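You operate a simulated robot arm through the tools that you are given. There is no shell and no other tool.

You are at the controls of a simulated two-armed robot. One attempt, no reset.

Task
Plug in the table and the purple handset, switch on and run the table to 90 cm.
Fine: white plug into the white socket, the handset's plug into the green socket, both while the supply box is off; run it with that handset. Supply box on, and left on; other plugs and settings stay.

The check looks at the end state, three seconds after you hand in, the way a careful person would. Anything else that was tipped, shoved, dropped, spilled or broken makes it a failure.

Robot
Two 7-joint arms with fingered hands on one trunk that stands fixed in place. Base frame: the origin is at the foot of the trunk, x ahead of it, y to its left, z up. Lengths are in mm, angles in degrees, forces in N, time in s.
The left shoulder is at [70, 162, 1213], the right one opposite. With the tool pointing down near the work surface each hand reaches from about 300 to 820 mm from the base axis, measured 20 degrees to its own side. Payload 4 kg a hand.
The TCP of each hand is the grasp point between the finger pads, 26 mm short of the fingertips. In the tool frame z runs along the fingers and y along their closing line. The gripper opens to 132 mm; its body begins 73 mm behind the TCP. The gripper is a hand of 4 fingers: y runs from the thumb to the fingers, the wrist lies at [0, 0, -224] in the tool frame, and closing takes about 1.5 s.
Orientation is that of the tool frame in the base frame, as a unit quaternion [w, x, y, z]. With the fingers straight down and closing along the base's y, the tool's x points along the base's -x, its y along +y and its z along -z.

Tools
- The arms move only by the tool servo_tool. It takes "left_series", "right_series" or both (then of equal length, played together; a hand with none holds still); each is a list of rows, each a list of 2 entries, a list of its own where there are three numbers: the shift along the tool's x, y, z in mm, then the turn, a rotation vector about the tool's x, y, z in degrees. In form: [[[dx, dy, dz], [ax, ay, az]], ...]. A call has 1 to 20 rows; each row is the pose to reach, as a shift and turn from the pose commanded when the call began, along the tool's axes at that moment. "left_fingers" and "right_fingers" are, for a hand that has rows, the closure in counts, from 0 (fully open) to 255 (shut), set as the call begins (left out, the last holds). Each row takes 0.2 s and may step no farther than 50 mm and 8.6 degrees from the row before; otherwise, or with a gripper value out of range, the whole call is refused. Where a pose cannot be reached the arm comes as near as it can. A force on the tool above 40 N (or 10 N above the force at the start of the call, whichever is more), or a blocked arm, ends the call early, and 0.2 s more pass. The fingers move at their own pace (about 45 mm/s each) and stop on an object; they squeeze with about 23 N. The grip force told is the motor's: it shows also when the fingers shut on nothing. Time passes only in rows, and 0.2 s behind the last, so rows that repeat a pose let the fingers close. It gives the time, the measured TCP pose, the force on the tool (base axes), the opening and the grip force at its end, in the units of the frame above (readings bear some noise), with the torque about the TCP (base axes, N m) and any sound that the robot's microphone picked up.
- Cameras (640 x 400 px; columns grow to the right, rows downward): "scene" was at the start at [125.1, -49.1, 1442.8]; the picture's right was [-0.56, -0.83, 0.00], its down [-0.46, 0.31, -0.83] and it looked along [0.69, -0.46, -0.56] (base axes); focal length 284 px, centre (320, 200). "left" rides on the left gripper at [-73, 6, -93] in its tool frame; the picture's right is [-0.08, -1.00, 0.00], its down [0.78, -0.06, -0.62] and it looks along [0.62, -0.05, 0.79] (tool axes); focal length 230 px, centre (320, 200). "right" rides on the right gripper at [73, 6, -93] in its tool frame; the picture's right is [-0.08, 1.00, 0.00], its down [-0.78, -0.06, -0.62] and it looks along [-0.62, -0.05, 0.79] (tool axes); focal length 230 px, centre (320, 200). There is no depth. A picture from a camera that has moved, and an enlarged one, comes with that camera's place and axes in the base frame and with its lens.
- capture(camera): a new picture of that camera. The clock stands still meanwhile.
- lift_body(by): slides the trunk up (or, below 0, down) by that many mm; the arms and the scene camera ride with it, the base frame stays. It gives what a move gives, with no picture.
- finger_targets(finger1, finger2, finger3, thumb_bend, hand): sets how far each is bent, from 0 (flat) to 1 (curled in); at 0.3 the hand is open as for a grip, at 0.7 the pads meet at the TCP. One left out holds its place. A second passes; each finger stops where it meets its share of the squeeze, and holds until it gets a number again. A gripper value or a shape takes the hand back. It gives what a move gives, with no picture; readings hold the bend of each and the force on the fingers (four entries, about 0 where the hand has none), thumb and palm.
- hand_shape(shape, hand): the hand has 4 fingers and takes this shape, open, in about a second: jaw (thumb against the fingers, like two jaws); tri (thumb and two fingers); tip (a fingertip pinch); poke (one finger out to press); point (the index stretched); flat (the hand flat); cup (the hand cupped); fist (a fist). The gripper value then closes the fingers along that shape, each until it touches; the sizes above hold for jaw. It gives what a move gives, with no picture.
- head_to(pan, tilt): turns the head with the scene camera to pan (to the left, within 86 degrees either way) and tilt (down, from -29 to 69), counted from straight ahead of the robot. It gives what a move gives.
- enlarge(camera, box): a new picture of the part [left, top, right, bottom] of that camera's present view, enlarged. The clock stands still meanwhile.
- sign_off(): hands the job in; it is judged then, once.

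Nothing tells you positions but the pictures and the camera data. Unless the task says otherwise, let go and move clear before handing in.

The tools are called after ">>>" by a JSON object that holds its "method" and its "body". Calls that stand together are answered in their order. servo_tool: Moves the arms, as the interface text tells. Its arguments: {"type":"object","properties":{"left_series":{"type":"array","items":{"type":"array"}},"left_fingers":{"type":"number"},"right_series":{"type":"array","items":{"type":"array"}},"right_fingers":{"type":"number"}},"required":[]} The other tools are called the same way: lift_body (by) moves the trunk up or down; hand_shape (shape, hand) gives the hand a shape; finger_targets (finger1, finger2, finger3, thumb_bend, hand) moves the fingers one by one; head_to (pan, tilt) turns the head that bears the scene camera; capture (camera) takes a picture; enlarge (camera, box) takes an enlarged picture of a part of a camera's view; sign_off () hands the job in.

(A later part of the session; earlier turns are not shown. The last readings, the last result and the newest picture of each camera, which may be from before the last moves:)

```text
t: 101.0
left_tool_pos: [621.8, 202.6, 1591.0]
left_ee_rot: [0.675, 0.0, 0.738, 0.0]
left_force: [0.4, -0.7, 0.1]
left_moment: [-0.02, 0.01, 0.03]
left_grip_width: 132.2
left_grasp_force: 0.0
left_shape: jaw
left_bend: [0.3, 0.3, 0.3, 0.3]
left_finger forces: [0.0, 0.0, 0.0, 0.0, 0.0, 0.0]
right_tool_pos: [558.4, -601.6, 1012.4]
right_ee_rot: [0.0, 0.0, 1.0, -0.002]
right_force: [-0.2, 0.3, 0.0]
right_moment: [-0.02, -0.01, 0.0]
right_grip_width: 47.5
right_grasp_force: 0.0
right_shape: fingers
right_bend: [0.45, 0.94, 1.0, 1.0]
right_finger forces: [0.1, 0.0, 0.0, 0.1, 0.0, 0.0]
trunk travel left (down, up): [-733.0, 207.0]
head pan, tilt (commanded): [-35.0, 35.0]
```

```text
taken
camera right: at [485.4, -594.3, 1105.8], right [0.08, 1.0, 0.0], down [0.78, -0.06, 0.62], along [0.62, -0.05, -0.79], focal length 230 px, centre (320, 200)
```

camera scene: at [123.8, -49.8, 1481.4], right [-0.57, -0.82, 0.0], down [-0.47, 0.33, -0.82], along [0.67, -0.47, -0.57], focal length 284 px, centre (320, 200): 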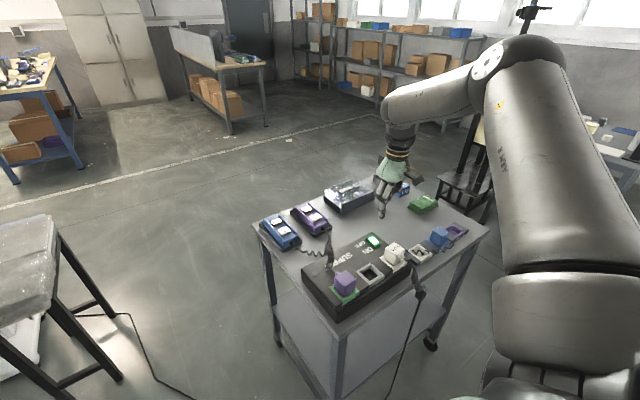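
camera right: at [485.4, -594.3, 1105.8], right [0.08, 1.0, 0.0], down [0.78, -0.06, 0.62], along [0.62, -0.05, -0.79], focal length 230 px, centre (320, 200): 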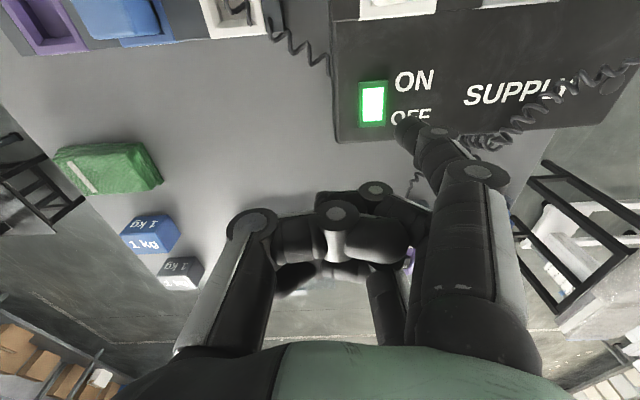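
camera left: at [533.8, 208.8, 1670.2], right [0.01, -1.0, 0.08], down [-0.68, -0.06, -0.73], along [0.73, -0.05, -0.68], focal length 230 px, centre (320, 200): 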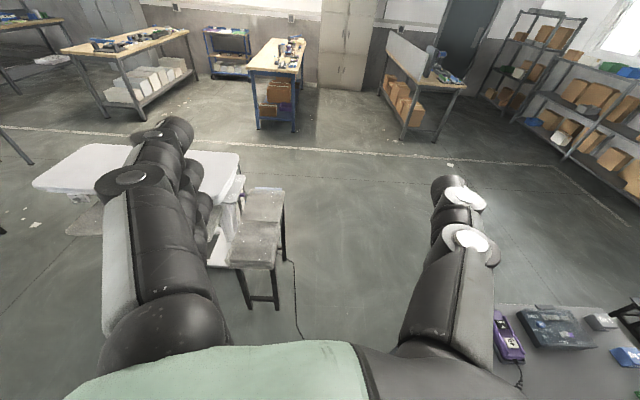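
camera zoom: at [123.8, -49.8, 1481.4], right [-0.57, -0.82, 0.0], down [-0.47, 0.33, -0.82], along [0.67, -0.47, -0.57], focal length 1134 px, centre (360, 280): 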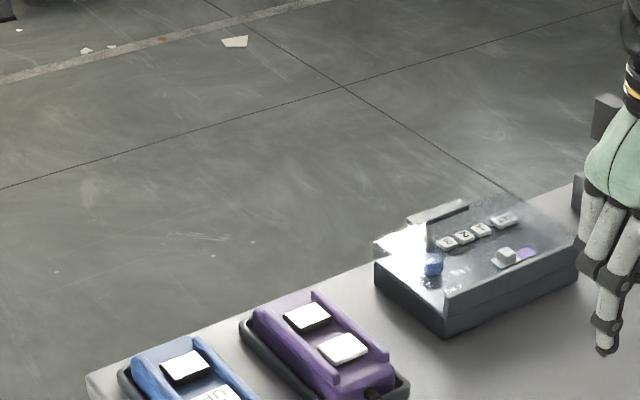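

UP is at about [772, -487, 860], which is far out, so I'll lean the right hand 25° again and bring the poking finger above it, keeping clear of the LIMIT box.

>>> {"method": "servo_tool", "body": {"right_series": [[[0, 20, -20], [0, -8, 0]], [[0, 45, -30], [0, -16, 0]], [[0, 70, -30], [0, -24, 0]], [[0, 70, -30], [0, -25, 0]], [[0, 70, -30], [0, -25, 0]]]}}

>>> {"method": "capture", "body": {"camera": "right"}}

```text
t: 102.2
left_tool_pos: [622.1, 202.5, 1591.1]
left_ee_rot: [0.676, 0.0, 0.737, 0.0]
left_force: [0.0, 0.0, 0.0]
left_moment: [0.03, -0.02, -0.02]
left_grip_width: 132.0
left_grasp_force: 0.1
left_shape: jaw
left_bend: [0.3, 0.3, 0.3, 0.3]
left_finger forces: [0.0, 0.0, 0.1, 0.0, 0.1, 0.0]
right_tool_pos: [560.1, -531.7, 1044.3]
right_ee_rot: [0.218, 0.0, 0.976, 0.0]
right_force: [0.5, 0.2, 0.7]
right_moment: [0.01, 0.01, -0.02]
right_grip_width: 47.1
right_grasp_force: 0.1
right_shape: fingers
right_bend: [0.45, 0.94, 1.0, 1.0]
right_finger forces: [0.1, 0.0, 0.1, 0.0, 0.0, 0.0]
trunk travel left (down, up): [-733.0, 207.0]
head pan, tilt (commanded): [-35.0, 35.0]
```

```text
taken
camera right: at [453.2, -525.1, 1097.4], right [0.07, 1.0, 0.03], down [0.45, -0.06, 0.89], along [0.89, -0.05, -0.45], focal length 230 px, centre (320, 200)
```

right: 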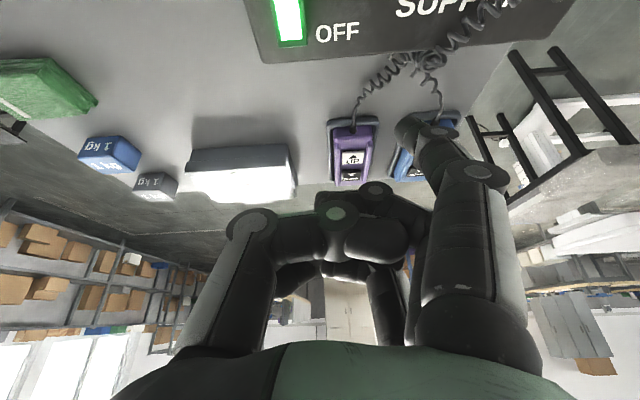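

>>> {"method": "servo_tool", "body": {"right_series": [[[-28, 0, 28], [0, 0, 0]], [[-55, 0, 55], [0, 0, 0]], [[-83, 0, 83], [0, 0, 0]], [[-110, 0, 110], [0, 0, 0]], [[-138, 0, 138], [0, 0, 0]], [[-165.4, -1.3, 165.2], [0, 0, 0]], [[-165.4, -1.3, 165.2], [0, 0, 0]]]}}

>>> {"method": "capture", "body": {"camera": "right"}}

>>> {"method": "enlarge", "body": {"camera": "right", "box": [330, 60, 490, 170]}}

>>> {"method": "enlarge", "body": {"camera": "scene", "box": [240, 140, 400, 240]}}

```text
t: 103.8
left_tool_pos: [620.1, 200.9, 1589.8]
left_ee_rot: [0.675, 0.0, 0.737, 0.0]
left_force: [-0.5, 0.0, -0.1]
left_moment: [0.02, 0.0, 0.0]
left_grip_width: 131.8
left_grasp_force: 0.1
left_shape: jaw
left_bend: [0.3, 0.3, 0.3, 0.3]
left_finger forces: [0.0, 0.1, 0.0, 0.0, 0.1, 0.1]
right_tool_pos: [748.2, -528.3, 977.1]
right_ee_rot: [0.218, 0.0, 0.976, 0.0]
right_force: [0.0, -0.4, -0.1]
right_moment: [0.01, -0.02, 0.02]
right_grip_width: 47.0
right_grasp_force: 0.1
right_shape: fingers
right_bend: [0.45, 0.94, 1.0, 1.0]
right_finger forces: [0.0, 0.1, 0.0, 0.1, 0.1, 0.0]
right hand out of reach, approached as far as the arm can: row 6, 7
trunk travel left (down, up): [-733.0, 207.0]
head pan, tilt (commanded): [-35.0, 35.0]
```

```text
taken
camera right: at [642.1, -522.2, 1030.1], right [0.07, 1.0, 0.03], down [0.45, -0.06, 0.89], along [0.89, -0.05, -0.45], focal length 230 px, centre (320, 200)
```

right: 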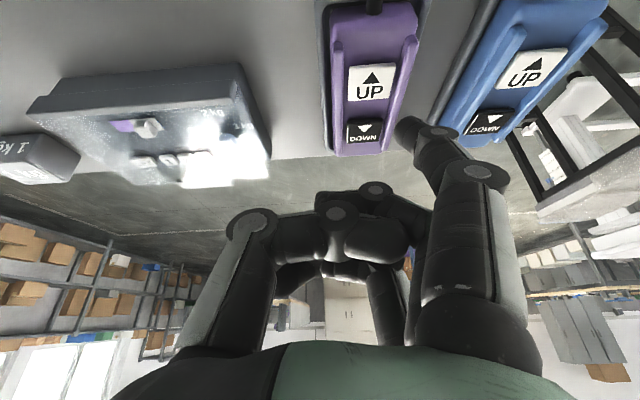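

```text
3.64 times, centred on (410, 115) of right
camera zoom: at [642.1, -522.2, 1030.1], right [0.07, 1.0, 0.03], down [0.45, -0.06, 0.89], along [0.89, -0.05, -0.45], focal length 837 px, centre (-7, 509)
```

zoom: 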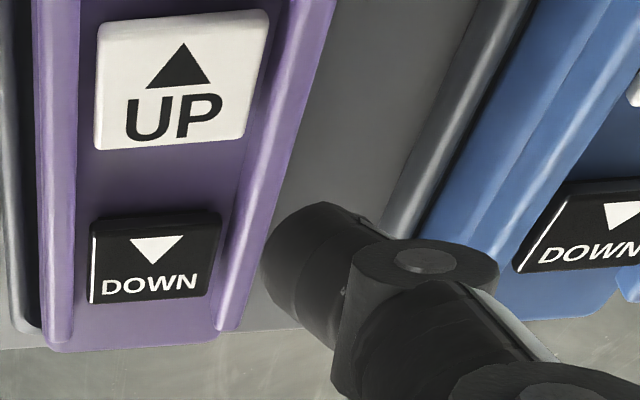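

```text
4.00 times, centred on (320, 190) of scene
camera zoom: at [122.8, -50.8, 1481.4], right [-0.57, -0.82, 0.0], down [-0.47, 0.33, -0.82], along [0.67, -0.47, -0.57], focal length 1134 px, centre (320, 240)
```

zoom: 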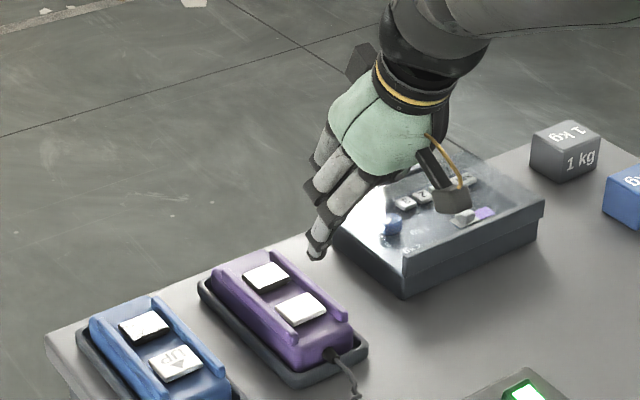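

The arm stopped about 30 mm short here. I'll raise the hand, lower the trunk so the shoulder is nearer wrist height, and try the reach again at a safe height.

>>> {"method": "servo_tool", "body": {"right_series": [[[-17, 0, -36], [0, 0, 0]], [[-34, 0, -72], [0, 0, 0]], [[-47, 0, -100], [0, 0, 0]], [[-47, 0, -100], [0, 0, 0]]]}}

>>> {"method": "lift_body", "body": {"by": -110}}

>>> {"method": "servo_tool", "body": {"right_series": [[[-10, 0, 5], [0, 0, 0]], [[-20, 0, 10], [0, 0, 0]], [[-30, 0, 14], [0, 0, 0]], [[-30, 0, 14], [0, 0, 0]]]}}

```text
t: 104.8
left_tool_pos: [621.7, 201.4, 1589.8]
left_ee_rot: [0.675, 0.0, 0.737, 0.001]
left_force: [-0.5, -1.0, 0.3]
left_moment: [-0.03, -0.04, 0.03]
left_grip_width: 131.9
left_grasp_force: 0.0
left_shape: jaw
left_bend: [0.3, 0.3, 0.3, 0.3]
left_finger forces: [0.0, 0.0, 0.0, 0.0, 0.0, 0.0]
right_tool_pos: [750.8, -527.3, 1086.7]
right_ee_rot: [0.217, 0.0, 0.976, 0.0]
right_force: [-0.1, 0.2, 0.6]
right_moment: [-0.03, -0.01, -0.04]
right_grip_width: 47.4
right_grasp_force: 0.0
right_shape: fingers
right_bend: [0.45, 0.94, 1.0, 1.0]
right_finger forces: [0.1, 0.0, 0.0, 0.0, 0.0, 0.0]
trunk travel left (down, up): [-733.0, 207.0]
head pan, tilt (commanded): [-35.0, 35.0]
```

```text
t: 106.3
left_tool_pos: [620.2, 202.1, 1480.5]
left_ee_rot: [0.675, -0.001, 0.737, 0.001]
left_force: [0.1, 0.8, -0.3]
left_moment: [0.03, 0.01, 0.0]
left_grip_width: 131.8
left_grasp_force: 0.1
left_shape: jaw
left_bend: [0.3, 0.3, 0.3, 0.3]
left_finger forces: [0.0, 0.0, 0.1, 0.1, 0.0, 0.0]
right_tool_pos: [751.9, -526.5, 976.2]
right_ee_rot: [0.217, 0.001, 0.976, -0.002]
right_force: [0.1, -0.3, -0.7]
right_moment: [0.0, -0.01, -0.02]
right_grip_width: 47.4
right_grasp_force: 0.1
right_shape: fingers
right_bend: [0.45, 0.94, 1.0, 1.0]
right_finger forces: [0.0, 0.0, 0.0, 0.1, 0.0, 0.1]
trunk travel left (down, up): [-623.0, 317.0]
head pan, tilt (commanded): [-35.0, 35.0]
```

```text
t: 107.3
left_tool_pos: [622.6, 201.0, 1478.9]
left_ee_rot: [0.674, 0.0, 0.738, 0.0]
left_force: [0.3, -0.2, 0.1]
left_moment: [-0.04, 0.0, 0.02]
left_grip_width: 131.7
left_grasp_force: 0.0
left_shape: jaw
left_bend: [0.3, 0.3, 0.3, 0.3]
left_finger forces: [0.0, 0.0, 0.1, 0.0, 0.0, 0.1]
right_tool_pos: [768.4, -526.9, 973.3]
right_ee_rot: [0.218, 0.001, 0.976, -0.001]
right_force: [0.0, -0.2, -0.6]
right_moment: [0.0, 0.0, 0.02]
right_grip_width: 47.4
right_grasp_force: 0.0
right_shape: fingers
right_bend: [0.45, 0.94, 1.0, 1.0]
right_finger forces: [0.0, 0.1, 0.0, 0.1, 0.1, 0.0]
right hand out of reach, approached as far as the arm can: row 2, 3, 4
trunk travel left (down, up): [-623.0, 317.0]
head pan, tilt (commanded): [-35.0, 35.0]
```

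Only about 10 mm short now. Turning the hand about 20° toward the arm's direction gains the rest, so I'll do that at height.

>>> {"method": "servo_tool", "body": {"right_series": [[[7, 0, -3], [2.8, 0, 6.0]], [[13.6, 0, -6.4], [5.7, 0, 12.1]], [[13.6, 0, -6.4], [8.5, 0, 18.1]], [[13.6, 0, -6.4], [8.5, 0, 18.1]]]}}

>>> {"method": "capture", "body": {"camera": "right"}}

>>> {"method": "enlarge", "body": {"camera": "right", "box": [330, 60, 490, 170]}}

```text
t: 108.3
left_tool_pos: [620.8, 202.5, 1480.0]
left_ee_rot: [0.675, 0.0, 0.737, 0.0]
left_force: [-0.4, 0.2, 1.1]
left_moment: [0.02, 0.02, 0.03]
left_grip_width: 131.4
left_grasp_force: 0.0
left_shape: jaw
left_bend: [0.3, 0.3, 0.3, 0.3]
left_finger forces: [0.1, 0.0, 0.0, 0.0, 0.0, 0.0]
right_tool_pos: [751.8, -527.4, 974.1]
right_ee_rot: [0.214, 0.17, 0.961, -0.038]
right_force: [-0.6, -0.9, 0.5]
right_moment: [-0.03, 0.02, 0.03]
right_grip_width: 46.8
right_grasp_force: 0.1
right_shape: fingers
right_bend: [0.45, 0.94, 1.0, 1.0]
right_finger forces: [0.0, 0.0, 0.0, 0.2, 0.0, 0.0]
trunk travel left (down, up): [-623.0, 317.0]
head pan, tilt (commanded): [-35.0, 35.0]
```

```text
taken
camera right: at [654.8, -485.2, 1027.6], right [0.41, 0.91, 0.03], down [0.4, -0.21, 0.89], along [0.82, -0.35, -0.45], focal length 230 px, centre (320, 200)
```

right: 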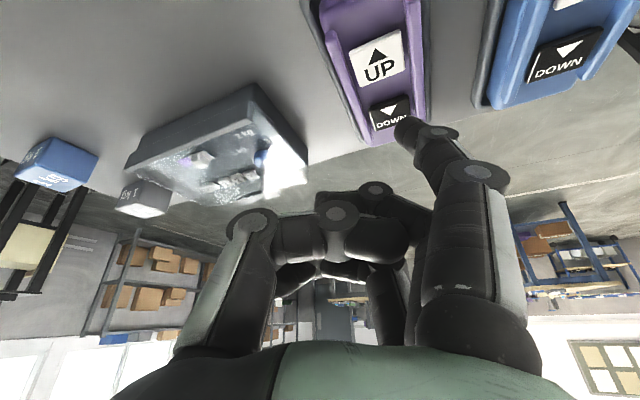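

```text
3.64 times, centred on (410, 115) of right
camera zoom: at [654.8, -485.2, 1027.6], right [0.41, 0.91, 0.03], down [0.4, -0.21, 0.89], along [0.82, -0.35, -0.45], focal length 837 px, centre (-7, 509)
```

zoom: 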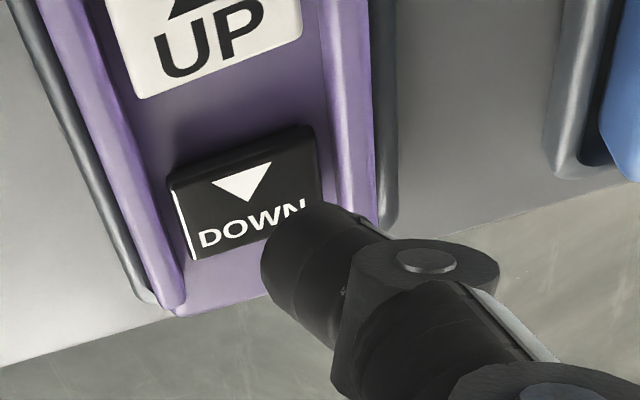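

>>> {"method": "servo_tool", "body": {"right_series": [[[-9.3, 0, 4.4], [0, 0, 0]], [[-3, 0, 18], [0, 0, 0]], [[3.5, 0, 31.5], [0, 0, 0]], [[9.9, 0, 45], [0, 0, 0]], [[15.8, 0, 57.8], [0, 0, 0]], [[15.8, 0, 57.8], [0, 0, 0]]]}}

>>> {"method": "capture", "body": {"camera": "right"}}

>>> {"method": "enlarge", "body": {"camera": "right", "box": [330, 60, 490, 170]}}

>>> {"method": "enlarge", "body": {"camera": "scene", "box": [240, 110, 400, 210]}}

```text
t: 109.7
left_tool_pos: [621.6, 202.1, 1478.9]
left_ee_rot: [0.676, 0.0, 0.737, 0.001]
left_force: [0.8, 0.2, -0.2]
left_moment: [0.0, 0.0, 0.02]
left_grip_width: 131.8
left_grasp_force: 0.0
left_shape: jaw
left_bend: [0.3, 0.3, 0.3, 0.3]
left_finger forces: [0.0, 0.0, 0.1, 0.0, 0.0, 0.0]
right_tool_pos: [758.9, -530.4, 917.3]
right_ee_rot: [0.216, 0.169, 0.961, -0.038]
right_force: [0.0, 0.7, 0.2]
right_moment: [0.0, 0.02, 0.0]
right_grip_width: 47.4
right_grasp_force: 0.1
right_shape: fingers
right_bend: [0.45, 0.94, 1.0, 1.0]
right_finger forces: [0.0, 0.1, 0.0, 0.0, 0.0, 0.1]
right hand out of reach, approached as far as the arm can: row 5, 6
trunk travel left (down, up): [-623.0, 317.0]
head pan, tilt (commanded): [-35.0, 35.0]
```

```text
taken
camera right: at [661.2, -487.9, 969.0], right [0.41, 0.91, 0.03], down [0.4, -0.21, 0.89], along [0.82, -0.35, -0.45], focal length 230 px, centre (320, 200)
```

right: 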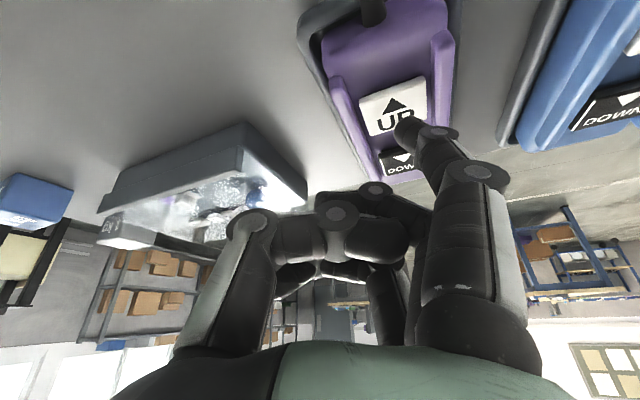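

```text
3.64 times, centred on (410, 115) of right
camera zoom: at [661.2, -487.9, 969.0], right [0.41, 0.91, 0.03], down [0.4, -0.21, 0.89], along [0.82, -0.35, -0.45], focal length 837 px, centre (-7, 509)
```

zoom: 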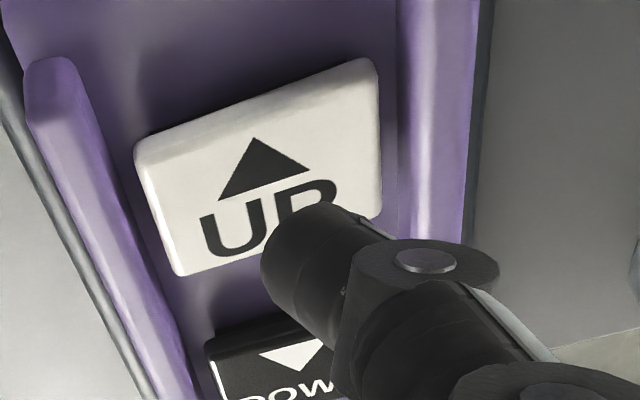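

```text
4.00 times, centred on (320, 160) of scene
camera zoom: at [123.9, -49.8, 1371.4], right [-0.57, -0.82, 0.0], down [-0.47, 0.33, -0.82], along [0.67, -0.47, -0.57], focal length 1134 px, centre (320, 360)
```

zoom: 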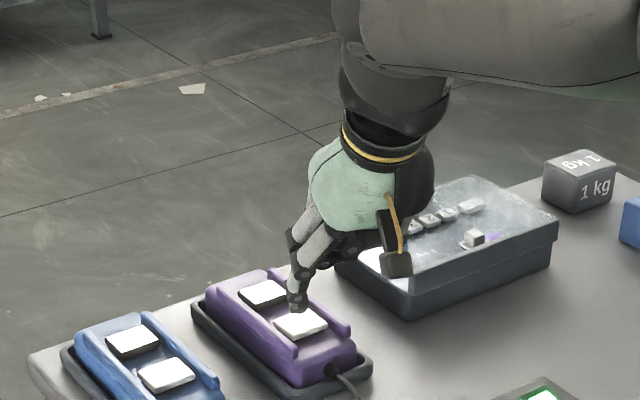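

The fingertip hovers over the UP button, landing at about x=767 within its 754–786 span. I'll take a baseline view of the scale and then lower to near contact.

>>> {"method": "capture", "body": {"camera": "left"}}

>>> {"method": "enlarge", "body": {"camera": "left", "box": [224, 172, 256, 192]}}

>>> {"method": "enlarge", "body": {"camera": "left", "box": [200, 150, 300, 212]}}

```text
taken
camera left: at [534.8, 208.7, 1559.8], right [0.01, -1.0, 0.08], down [-0.68, -0.06, -0.73], along [0.73, -0.05, -0.68], focal length 230 px, centre (320, 200)
```

left: 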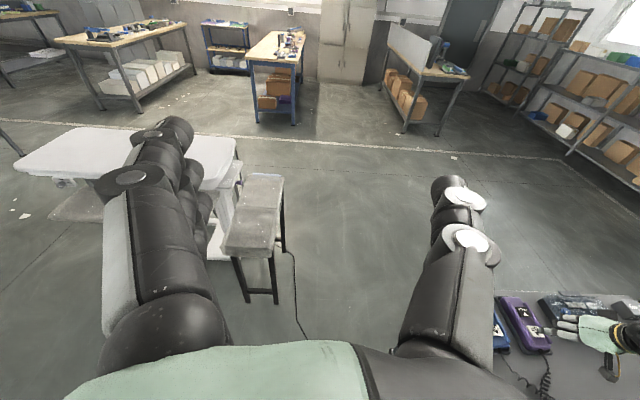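

```text
16.00 times, centred on (240, 182) of left
camera zoom: at [534.8, 208.7, 1559.8], right [0.01, -1.0, 0.08], down [-0.68, -0.06, -0.73], along [0.73, -0.05, -0.68], focal length 3681 px, centre (1600, 488)
```

zoom: 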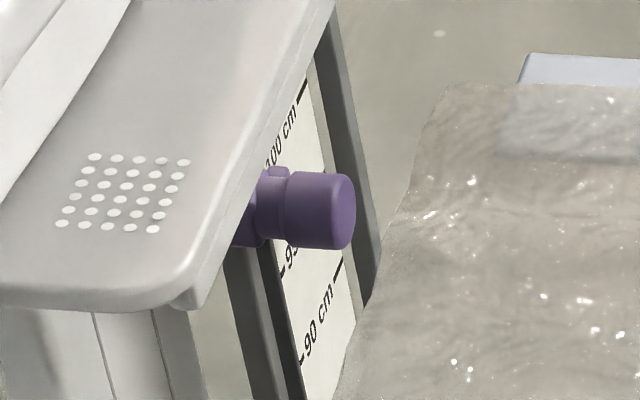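

```text
6.40 times, centred on (250, 181) of left
camera zoom: at [534.8, 208.7, 1559.8], right [0.01, -1.0, 0.08], down [-0.68, -0.06, -0.73], along [0.73, -0.05, -0.68], focal length 1472 px, centre (768, 322)
```

zoom: 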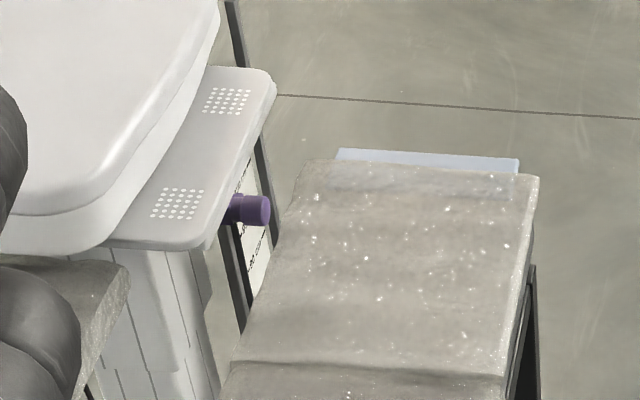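

>>> {"method": "servo_tool", "body": {"left_series": [[[-40, 0, -3], [0, 0, 0]], [[-80, 0, -6], [0, 0, 0]], [[-120, 0, -9], [0, 0, 0]], [[-150, 0, -12], [0, 0, 0]], [[-150, 0, -12], [0, 0, 0]]]}}

>>> {"method": "capture", "body": {"camera": "left"}}

>>> {"method": "enlarge", "body": {"camera": "left", "box": [224, 188, 256, 208]}}

```text
t: 110.9
left_tool_pos: [598.6, 257.6, 1608.4]
left_ee_rot: [0.676, -0.001, 0.737, 0.0]
left_force: [0.8, 0.5, 0.1]
left_moment: [0.0, -0.02, -0.03]
left_grip_width: 132.1
left_grasp_force: 0.0
left_shape: jaw
left_bend: [0.3, 0.3, 0.3, 0.3]
left_finger forces: [0.1, 0.0, 0.1, 0.1, 0.0, 0.0]
left hand out of reach, approached as far as the arm can: row 2, 3, 4, 5
right_tool_pos: [757.7, -528.2, 919.3]
right_ee_rot: [0.218, 0.169, 0.96, -0.039]
right_force: [-0.1, -0.3, 0.4]
right_moment: [0.02, -0.02, -0.02]
right_grip_width: 47.1
right_grasp_force: 0.0
right_shape: fingers
right_bend: [0.45, 0.94, 1.0, 1.0]
right_finger forces: [0.1, 0.0, 0.0, 0.0, 0.0, 0.0]
trunk travel left (down, up): [-623.0, 317.0]
head pan, tilt (commanded): [-35.0, 35.0]
```

```text
taken
camera left: at [511.3, 263.4, 1688.2], right [0.01, -1.0, 0.08], down [-0.68, -0.06, -0.73], along [0.73, -0.05, -0.68], focal length 230 px, centre (320, 200)
```

left: 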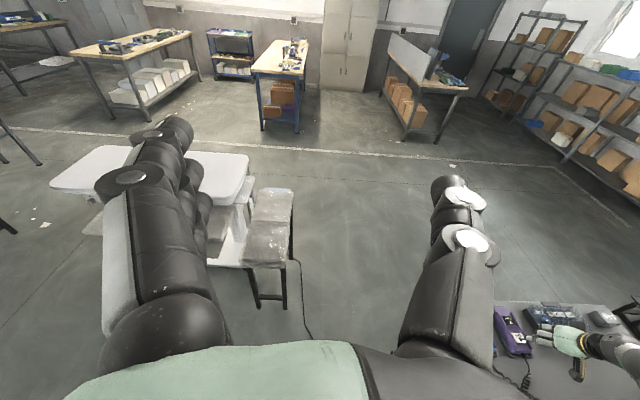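

```text
16.00 times, centred on (240, 198) of left
camera zoom: at [511.3, 263.4, 1688.2], right [0.01, -1.0, 0.08], down [-0.68, -0.06, -0.73], along [0.73, -0.05, -0.68], focal length 3681 px, centre (1600, 232)
```

zoom: 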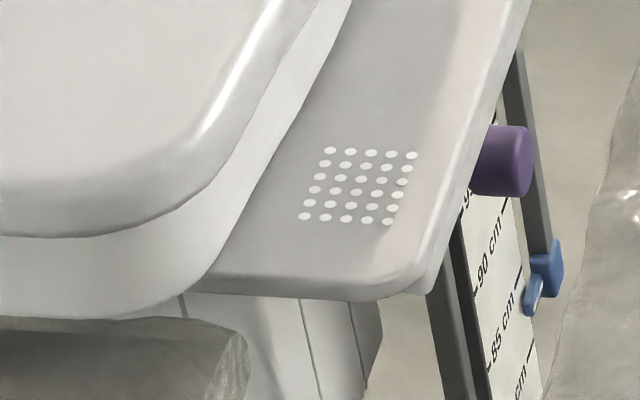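

Good: now the 95/90/85/80 ticks are all visible, with the blue flag at roughly 84. I'll lower the trunk a little to bring the fingertip close to the button.

>>> {"method": "lift_body", "body": {"by": -10}}

>>> {"method": "enlarge", "body": {"camera": "right", "box": [330, 60, 490, 170]}}

>>> {"method": "enlarge", "body": {"camera": "scene", "box": [280, 150, 344, 190]}}

```text
t: 111.4
left_tool_pos: [600.6, 254.8, 1599.1]
left_ee_rot: [0.675, 0.0, 0.737, -0.001]
left_force: [-0.2, 0.1, 0.4]
left_moment: [-0.01, -0.04, 0.02]
left_grip_width: 131.8
left_grasp_force: 0.0
left_shape: jaw
left_bend: [0.3, 0.3, 0.3, 0.3]
left_finger forces: [0.1, 0.0, 0.0, 0.0, 0.1, 0.0]
right_tool_pos: [757.8, -528.7, 907.0]
right_ee_rot: [0.215, 0.169, 0.961, -0.039]
right_force: [0.5, 0.3, 0.3]
right_moment: [0.03, 0.0, 0.01]
right_grip_width: 47.3
right_grasp_force: 0.1
right_shape: fingers
right_bend: [0.45, 0.94, 1.0, 1.0]
right_finger forces: [0.1, 0.0, 0.1, 0.0, 0.0, 0.0]
trunk travel left (down, up): [-613.0, 327.0]
head pan, tilt (commanded): [-35.0, 35.0]
```

```text
3.64 times, centred on (410, 115) of right
camera zoom: at [660.5, -487.4, 959.9], right [0.41, 0.91, 0.03], down [0.4, -0.21, 0.89], along [0.82, -0.35, -0.45], focal length 837 px, centre (-7, 509)
```

zoom: 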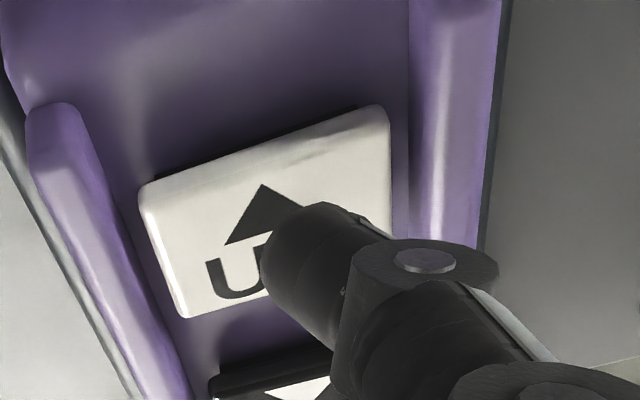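

```text
10.00 times, centred on (312, 170) of scene
camera zoom: at [122.8, -49.1, 1361.5], right [-0.57, -0.82, 0.0], down [-0.47, 0.33, -0.82], along [0.67, -0.47, -0.57], focal length 2835 px, centre (400, 500)
```

zoom: 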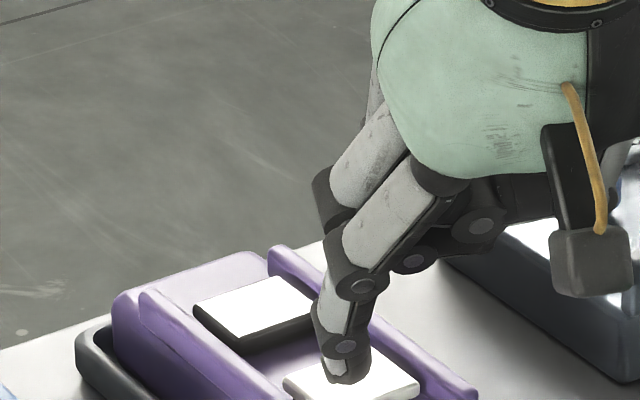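

The fingertip is just above the UP button. I'll try a short press and check whether the table moves.

>>> {"method": "servo_tool", "body": {"right_series": [[[1.3, 0, 2.7], [0, 0, 0]], [[2.6, 0, 5.4], [0, 0, 0]], [[2.6, 0, 5.4], [0, 0, 0]]]}}

>>> {"method": "enlarge", "body": {"camera": "left", "box": [224, 188, 256, 208]}}

```text
t: 112.2
left_tool_pos: [601.8, 253.8, 1597.5]
left_ee_rot: [0.676, 0.0, 0.737, 0.0]
left_force: [-0.3, 0.7, 0.1]
left_moment: [-0.02, -0.02, 0.01]
left_grip_width: 132.1
left_grasp_force: 0.1
left_shape: jaw
left_bend: [0.3, 0.3, 0.3, 0.3]
left_finger forces: [0.0, 0.0, 0.0, 0.0, 0.0, 0.0]
right_tool_pos: [758.3, -530.4, 901.4]
right_ee_rot: [0.217, 0.169, 0.961, -0.039]
right_force: [-0.6, 0.5, 1.9]
right_moment: [0.16, 0.01, 0.04]
right_grip_width: 47.3
right_grasp_force: 1.1
right_shape: fingers
right_bend: [0.45, 0.94, 1.0, 1.0]
right_finger forces: [2.4, 0.0, 0.0, 0.0, 0.1, 0.0]
trunk travel left (down, up): [-613.0, 327.0]
head pan, tilt (commanded): [-35.0, 35.0]
heard: click
```

```text
16.00 times, centred on (240, 198) of left
camera zoom: at [514.4, 260.4, 1677.6], right [0.01, -1.0, 0.08], down [-0.68, -0.06, -0.73], along [0.73, -0.05, -0.68], focal length 3681 px, centre (1600, 232)
```

zoom: 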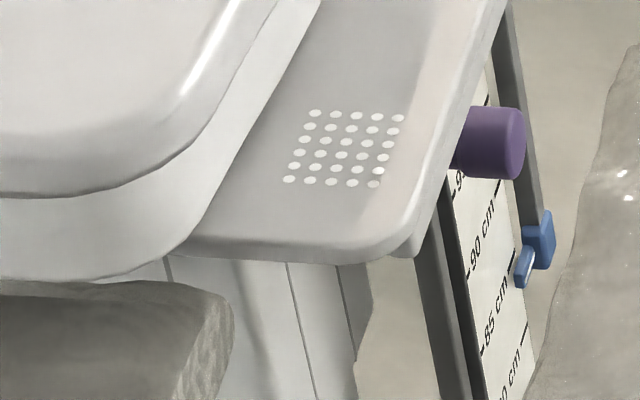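

A click, and the table has started to rise. I'll release now and measure before going on.

>>> {"method": "servo_tool", "body": {"right_series": [[[-2.6, 0, -5.4], [0, 0, 0]], [[-2.6, 0, -5.4], [0, 0, 0]]]}}

>>> {"method": "enlarge", "body": {"camera": "left", "box": [224, 188, 256, 208]}}

>>> {"method": "capture", "body": {"camera": "left"}}

```text
t: 112.8
left_tool_pos: [600.9, 253.6, 1597.6]
left_ee_rot: [0.675, 0.0, 0.737, 0.0]
left_force: [-0.7, 1.0, 0.0]
left_moment: [-0.01, 0.02, -0.01]
left_grip_width: 131.9
left_grasp_force: 0.1
left_shape: jaw
left_bend: [0.3, 0.3, 0.3, 0.3]
left_finger forces: [0.0, 0.1, 0.0, 0.0, 0.1, 0.1]
right_tool_pos: [759.9, -530.3, 907.3]
right_ee_rot: [0.215, 0.17, 0.961, -0.038]
right_force: [-0.6, 0.0, 0.3]
right_moment: [-0.04, 0.02, 0.0]
right_grip_width: 47.5
right_grasp_force: 0.1
right_shape: fingers
right_bend: [0.45, 0.94, 1.0, 1.0]
right_finger forces: [0.0, 0.0, 0.1, 0.0, 0.0, 0.0]
trunk travel left (down, up): [-613.0, 327.0]
head pan, tilt (commanded): [-35.0, 35.0]
```

```text
16.00 times, centred on (240, 198) of left
camera zoom: at [514.6, 260.2, 1677.5], right [0.01, -1.0, 0.08], down [-0.68, -0.06, -0.73], along [0.73, -0.05, -0.68], focal length 3681 px, centre (1600, 232)
```

zoom: 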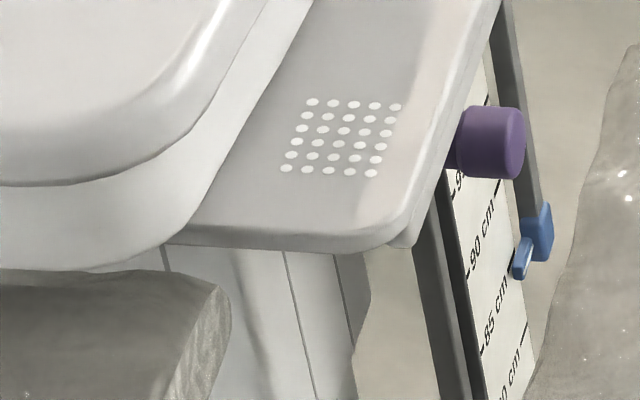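

```text
taken
camera left: at [514.6, 260.2, 1677.5], right [0.01, -1.0, 0.08], down [-0.68, -0.06, -0.73], along [0.73, -0.05, -0.68], focal length 230 px, centre (320, 200)
```

left: 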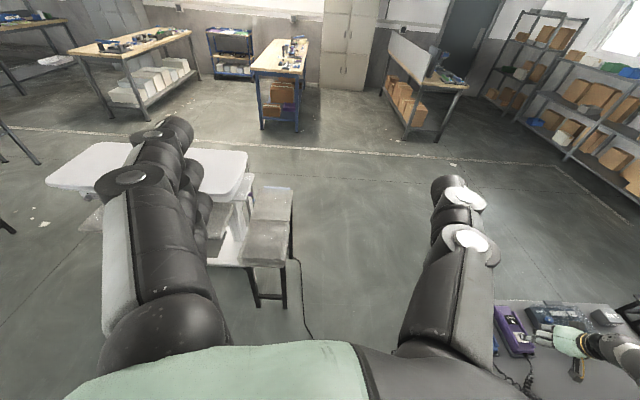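

The blue flag rises with the table while the purple clamp and scale stay still, so the blue flag is the pointer. I'll zoom in for a precise reading.

>>> {"method": "enlarge", "body": {"camera": "left", "box": [244, 194, 256, 208]}}

>>> {"method": "enlarge", "body": {"camera": "left", "box": [246, 196, 254, 206]}}

```text
16.00 times, centred on (250, 201) of left
camera zoom: at [514.6, 260.2, 1677.5], right [0.01, -1.0, 0.08], down [-0.68, -0.06, -0.73], along [0.73, -0.05, -0.68], focal length 3681 px, centre (1440, 184)
```

zoom: 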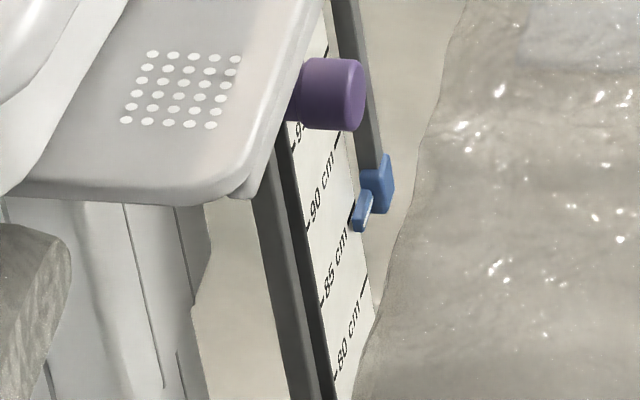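

```text
16.00 times, centred on (250, 201) of left
camera zoom: at [514.6, 260.2, 1677.5], right [0.01, -1.0, 0.08], down [-0.68, -0.06, -0.73], along [0.73, -0.05, -0.68], focal length 3681 px, centre (1440, 184)
```

zoom: 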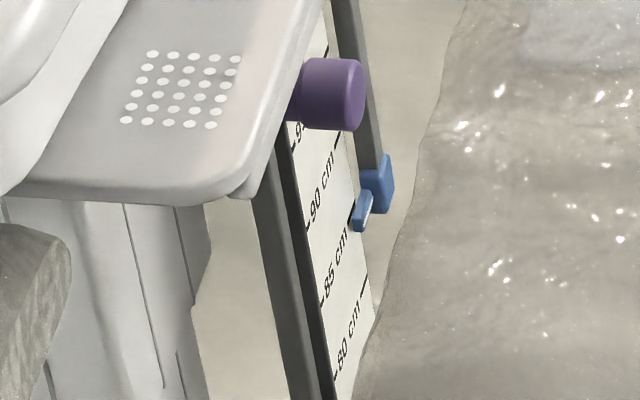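

The flag reads about 85 now and the table runs at roughly 2.3 cm/s. I'll hold UP for about 1.3 s, then measure again.

>>> {"method": "servo_tool", "body": {"right_series": [[[1.3, 0, 2.7], [0, 0, 0]], [[2.6, 0, 5.4], [0, 0, 0]], [[2.6, 0, 5.4], [0, 0, 0]], [[2.6, 0, 5.4], [0, 0, 0]], [[2.6, 0, 5.4], [0, 0, 0]], [[2.6, 0, 5.4], [0, 0, 0]], [[2.6, 0, 5.4], [0, 0, 0]], [[0, 0, 0], [0, 0, 0]], [[-1.3, 0, -2.7], [0, 0, 0]]]}}

>>> {"method": "enlarge", "body": {"camera": "left", "box": [234, 191, 266, 211]}}

```text
t: 114.8
left_tool_pos: [602.0, 254.3, 1596.4]
left_ee_rot: [0.676, 0.0, 0.737, 0.0]
left_force: [-0.1, 0.6, 0.3]
left_moment: [0.01, -0.03, -0.02]
left_grip_width: 131.7
left_grasp_force: 0.0
left_shape: jaw
left_bend: [0.3, 0.3, 0.3, 0.3]
left_finger forces: [0.0, 0.0, 0.1, 0.1, 0.1, 0.1]
right_tool_pos: [758.5, -529.3, 909.6]
right_ee_rot: [0.214, 0.169, 0.961, -0.039]
right_force: [0.5, -0.3, 0.1]
right_moment: [0.02, -0.02, 0.04]
right_grip_width: 47.5
right_grasp_force: 0.2
right_shape: fingers
right_bend: [0.45, 0.94, 1.0, 1.0]
right_finger forces: [0.0, 0.0, 0.1, 0.0, 0.1, 0.0]
trunk travel left (down, up): [-613.0, 327.0]
head pan, tilt (commanded): [-35.0, 35.0]
heard: click
```

```text
16.00 times, centred on (250, 201) of left
camera zoom: at [514.5, 260.3, 1677.5], right [0.01, -1.0, 0.08], down [-0.68, -0.06, -0.73], along [0.73, -0.05, -0.68], focal length 3681 px, centre (1440, 184)
```

zoom: 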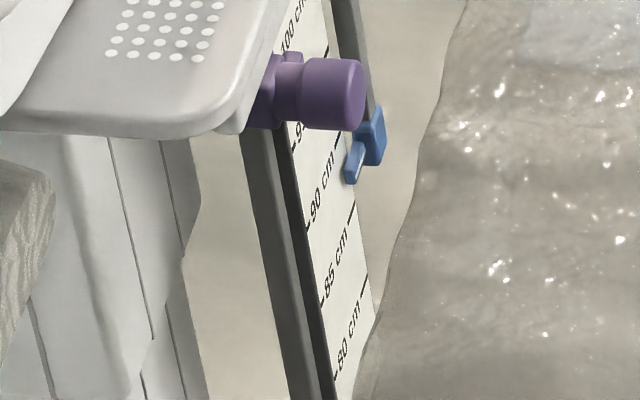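

By this view the flag reads somewhere around 87.5–88, but the flag stands slightly off the scale so there's parallax. I'll take a second view from further left to fix the exact reading before the last taps.

>>> {"method": "servo_tool", "body": {"left_series": [[[10, 40, 0], [0, 0, 0]], [[20, 80, 0], [0, 0, 0]], [[30, 120, 0], [0, 0, 0]], [[40, 160, 0], [0, 0, 0]], [[40, 190, 0], [0, 0, 0]], [[40, 190, 0], [0, 0, 0]]]}}

>>> {"method": "capture", "body": {"camera": "left"}}

>>> {"method": "enlarge", "body": {"camera": "left", "box": [255, 175, 295, 200]}}

```text
t: 116.2
left_tool_pos: [601.4, 443.7, 1558.8]
left_ee_rot: [0.675, 0.001, 0.738, -0.001]
left_force: [-0.3, 0.4, 0.1]
left_moment: [0.01, 0.01, 0.05]
left_grip_width: 131.7
left_grasp_force: 0.1
left_shape: jaw
left_bend: [0.3, 0.3, 0.3, 0.3]
left_finger forces: [0.0, 0.0, 0.0, 0.1, 0.0, 0.0]
right_tool_pos: [760.3, -531.3, 909.2]
right_ee_rot: [0.216, 0.169, 0.961, -0.038]
right_force: [-0.2, -0.9, 0.1]
right_moment: [0.01, -0.02, 0.01]
right_grip_width: 47.5
right_grasp_force: 0.1
right_shape: fingers
right_bend: [0.45, 0.94, 1.0, 1.0]
right_finger forces: [0.0, 0.1, 0.1, 0.2, 0.1, 0.0]
trunk travel left (down, up): [-613.0, 327.0]
head pan, tilt (commanded): [-35.0, 35.0]
```

```text
taken
camera left: at [513.3, 450.4, 1638.3], right [0.01, -1.0, 0.08], down [-0.68, -0.06, -0.73], along [0.73, -0.05, -0.68], focal length 230 px, centre (320, 200)
```

left: 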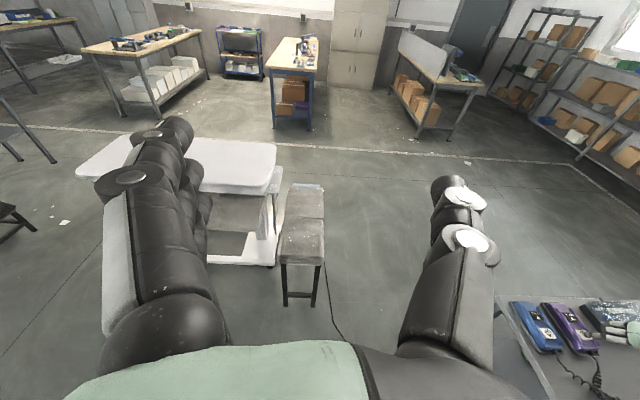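

```text
16.00 times, centred on (275, 188) of left
camera zoom: at [513.3, 450.4, 1638.3], right [0.01, -1.0, 0.08], down [-0.68, -0.06, -0.73], along [0.73, -0.05, -0.68], focal length 3681 px, centre (1040, 400)
```

zoom: 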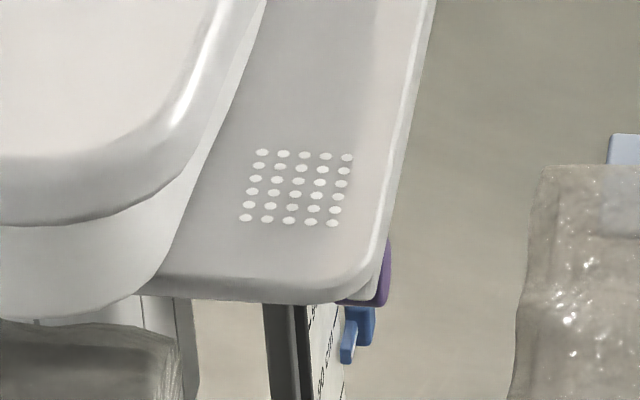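

>>> {"method": "enlarge", "body": {"camera": "left", "box": [257, 188, 297, 213]}}

```text
16.00 times, centred on (277, 200) of left
camera zoom: at [513.3, 450.4, 1638.3], right [0.01, -1.0, 0.08], down [-0.68, -0.06, -0.73], along [0.73, -0.05, -0.68], focal length 3681 px, centre (1008, 192)
```

zoom: 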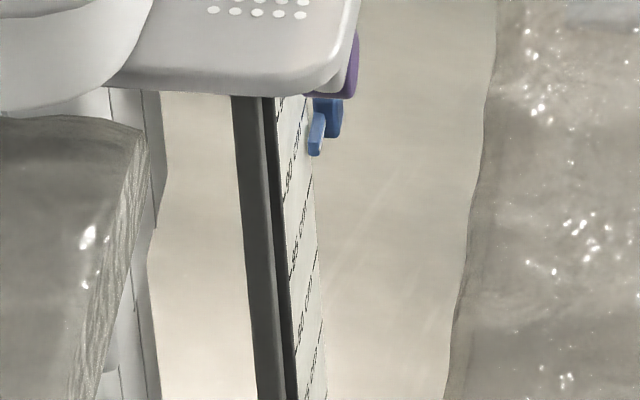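

The two views put the flag at roughly 87. I'll return the left camera to the first viewpoint, since the flag can be lined up directly with the 90 tick there, and give UP another short press.

>>> {"method": "servo_tool", "body": {"left_series": [[[-10, -40, 0], [0, 0, 0]], [[-20, -80, 0], [0, 0, 0]], [[-30, -120, 0], [0, 0, 0]], [[-40, -160, 0], [0, 0, 0]], [[-40, -190, 0], [0, 0, 0]], [[-40, -190, 0], [0, 0, 0]]]}}

>>> {"method": "enlarge", "body": {"camera": "left", "box": [234, 186, 266, 206]}}

>>> {"method": "enlarge", "body": {"camera": "right", "box": [330, 60, 490, 170]}}

```text
t: 117.6
left_tool_pos: [600.7, 255.2, 1597.6]
left_ee_rot: [0.675, -0.001, 0.738, 0.001]
left_force: [-0.2, -0.1, 0.0]
left_moment: [-0.01, 0.03, 0.03]
left_grip_width: 131.9
left_grasp_force: 0.1
left_shape: jaw
left_bend: [0.3, 0.3, 0.3, 0.3]
left_finger forces: [0.1, 0.0, 0.0, 0.1, 0.0, 0.0]
right_tool_pos: [758.9, -528.8, 908.8]
right_ee_rot: [0.216, 0.169, 0.961, -0.039]
right_force: [0.1, -0.7, -0.3]
right_moment: [-0.02, 0.02, 0.03]
right_grip_width: 47.1
right_grasp_force: 0.1
right_shape: fingers
right_bend: [0.45, 0.94, 1.0, 1.0]
right_finger forces: [0.0, 0.0, 0.0, 0.0, 0.0, 0.1]
trunk travel left (down, up): [-613.0, 327.0]
head pan, tilt (commanded): [-35.0, 35.0]
```

```text
16.00 times, centred on (250, 196) of left
camera zoom: at [514.0, 261.3, 1677.4], right [0.01, -1.0, 0.08], down [-0.68, -0.06, -0.73], along [0.73, -0.05, -0.68], focal length 3681 px, centre (1440, 264)
```

zoom: 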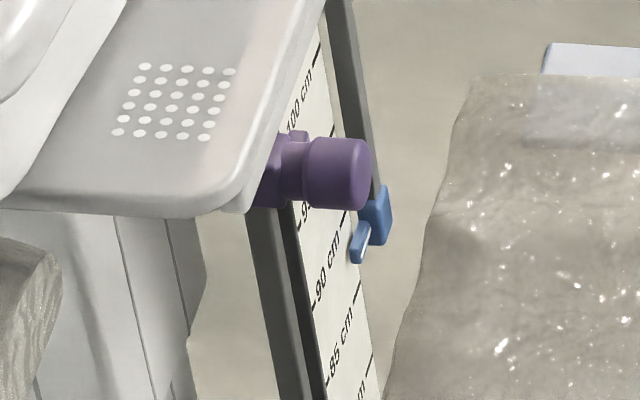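

```text
3.64 times, centred on (410, 115) of right
camera zoom: at [660.8, -487.2, 962.6], right [0.41, 0.91, 0.03], down [0.4, -0.21, 0.89], along [0.82, -0.35, -0.45], focal length 837 px, centre (-7, 509)
```

zoom: 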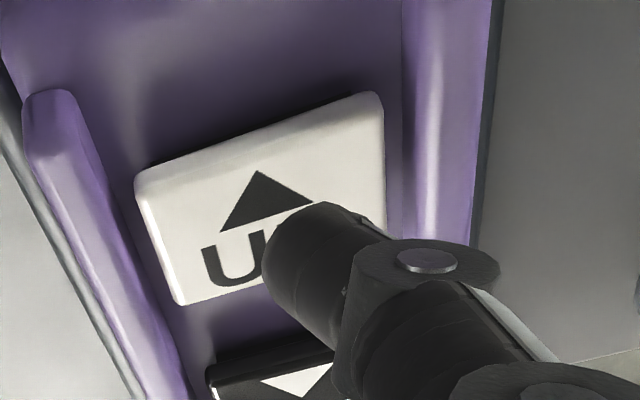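

>>> {"method": "servo_tool", "body": {"right_series": [[[2.6, 0, 5.4], [0, 0, 0]], [[3.9, 0, 8.1], [0, 0, 0]], [[3.9, 0, 8.1], [0, 0, 0]], [[3.9, 0, 8.1], [0, 0, 0]], [[1.3, 0, 2.7], [0, 0, 0]], [[0, 0, 0], [0, 0, 0]]]}}

>>> {"method": "enlarge", "body": {"camera": "left", "box": [234, 186, 266, 206]}}

```text
t: 119.0
left_tool_pos: [601.5, 253.9, 1598.4]
left_ee_rot: [0.676, 0.001, 0.737, -0.001]
left_force: [0.5, -1.1, 0.6]
left_moment: [0.02, 0.02, 0.0]
left_grip_width: 131.8
left_grasp_force: 0.0
left_shape: jaw
left_bend: [0.3, 0.3, 0.3, 0.3]
left_finger forces: [0.0, 0.0, 0.0, 0.1, 0.0, 0.0]
right_tool_pos: [761.7, -530.8, 909.4]
right_ee_rot: [0.216, 0.168, 0.961, -0.038]
right_force: [0.6, -0.4, 0.5]
right_moment: [0.01, 0.01, -0.02]
right_grip_width: 47.2
right_grasp_force: 0.0
right_shape: fingers
right_bend: [0.45, 0.94, 1.0, 1.0]
right_finger forces: [0.0, 0.1, 0.0, 0.1, 0.0, 0.0]
trunk travel left (down, up): [-613.0, 327.0]
head pan, tilt (commanded): [-35.0, 35.0]
heard: click
```

```text
16.00 times, centred on (250, 196) of left
camera zoom: at [515.1, 260.0, 1677.2], right [0.01, -1.0, 0.08], down [-0.68, -0.06, -0.73], along [0.73, -0.05, -0.68], focal length 3681 px, centre (1440, 264)
```

zoom: 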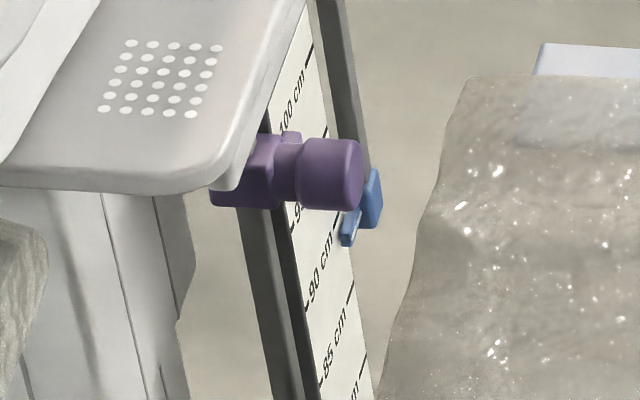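

>>> {"method": "servo_tool", "body": {"right_series": [[[2.6, 0, 5.4], [0, 0, 0]], [[3.9, 0, 8.1], [0, 0, 0]], [[3.9, 0, 8.1], [0, 0, 0]], [[3.9, 0, 8.1], [0, 0, 0]], [[1.3, 0, 2.7], [0, 0, 0]], [[0, 0, 0], [0, 0, 0]]]}}

>>> {"method": "enlarge", "body": {"camera": "left", "box": [234, 186, 266, 206]}}

```text
t: 120.4
left_tool_pos: [601.9, 253.7, 1596.9]
left_ee_rot: [0.676, 0.001, 0.737, 0.0]
left_force: [-0.3, -0.1, -0.1]
left_moment: [0.03, -0.01, 0.0]
left_grip_width: 131.9
left_grasp_force: 0.1
left_shape: jaw
left_bend: [0.3, 0.3, 0.3, 0.3]
left_finger forces: [0.0, 0.0, 0.0, 0.1, 0.0, 0.0]
right_tool_pos: [757.8, -530.0, 909.4]
right_ee_rot: [0.215, 0.17, 0.961, -0.039]
right_force: [0.3, 0.0, 0.4]
right_moment: [0.02, 0.01, 0.04]
right_grip_width: 47.5
right_grasp_force: 0.1
right_shape: fingers
right_bend: [0.45, 0.94, 1.0, 1.0]
right_finger forces: [0.0, 0.1, 0.1, 0.0, 0.0, 0.0]
trunk travel left (down, up): [-613.0, 327.0]
head pan, tilt (commanded): [-35.0, 35.0]
heard: click
```

```text
16.00 times, centred on (250, 196) of left
camera zoom: at [515.1, 260.0, 1677.2], right [0.01, -1.0, 0.08], down [-0.68, -0.06, -0.73], along [0.73, -0.05, -0.68], focal length 3681 px, centre (1440, 264)
```

zoom: 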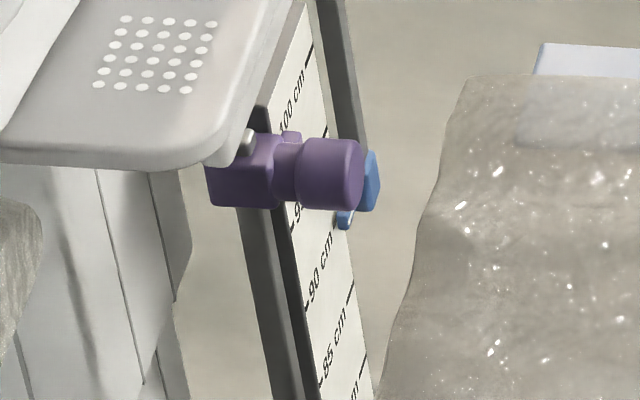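

The table is close now (about 89+). I'll shift the left camera slightly so the purple knob doesn't hide the flag's end, for a precise reading.

>>> {"method": "servo_tool", "body": {"left_series": [[[0, 30, 0], [0, 0, 0]], [[0, 60, 0], [0, 0, 0]], [[0, 80, 0], [0, 0, 0]], [[0, 80, 0], [0, 0, 0]]]}}

>>> {"method": "enlarge", "body": {"camera": "left", "box": [242, 186, 274, 206]}}

>>> {"method": "capture", "body": {"camera": "left"}}

```text
t: 121.4
left_tool_pos: [603.2, 334.6, 1600.2]
left_ee_rot: [0.676, 0.0, 0.737, 0.0]
left_force: [-0.7, 0.2, -0.8]
left_moment: [0.0, -0.03, 0.01]
left_grip_width: 132.0
left_grasp_force: 0.0
left_shape: jaw
left_bend: [0.3, 0.3, 0.3, 0.3]
left_finger forces: [0.1, 0.0, 0.0, 0.0, 0.0, 0.0]
right_tool_pos: [757.7, -529.9, 908.6]
right_ee_rot: [0.215, 0.169, 0.961, -0.038]
right_force: [-0.2, -0.1, -0.9]
right_moment: [-0.04, 0.04, 0.01]
right_grip_width: 47.1
right_grasp_force: 0.0
right_shape: fingers
right_bend: [0.45, 0.94, 1.0, 1.0]
right_finger forces: [0.0, 0.1, 0.0, 0.1, 0.0, 0.0]
trunk travel left (down, up): [-613.0, 327.0]
head pan, tilt (commanded): [-35.0, 35.0]
```

```text
16.00 times, centred on (258, 196) of left
camera zoom: at [515.1, 340.7, 1680.0], right [0.01, -1.0, 0.08], down [-0.68, -0.06, -0.73], along [0.73, -0.05, -0.68], focal length 3681 px, centre (1312, 264)
```

zoom: 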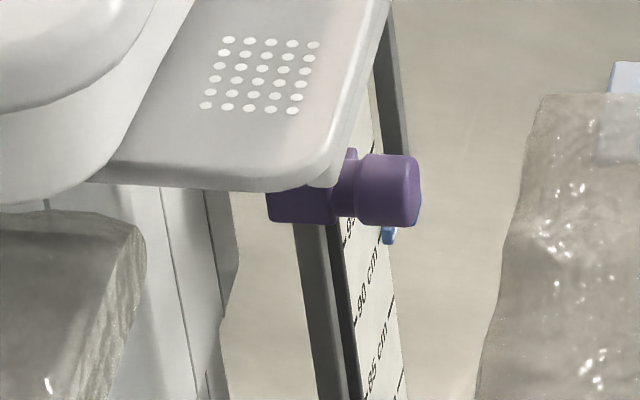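

```text
taken
camera left: at [515.1, 340.7, 1680.0], right [0.01, -1.0, 0.08], down [-0.68, -0.06, -0.73], along [0.73, -0.05, -0.68], focal length 230 px, centre (320, 200)
```

left: 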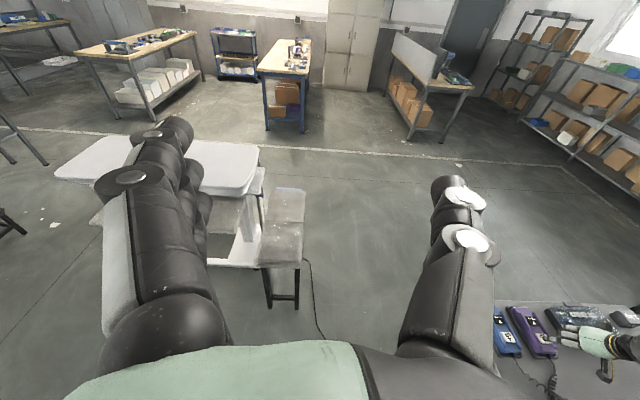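

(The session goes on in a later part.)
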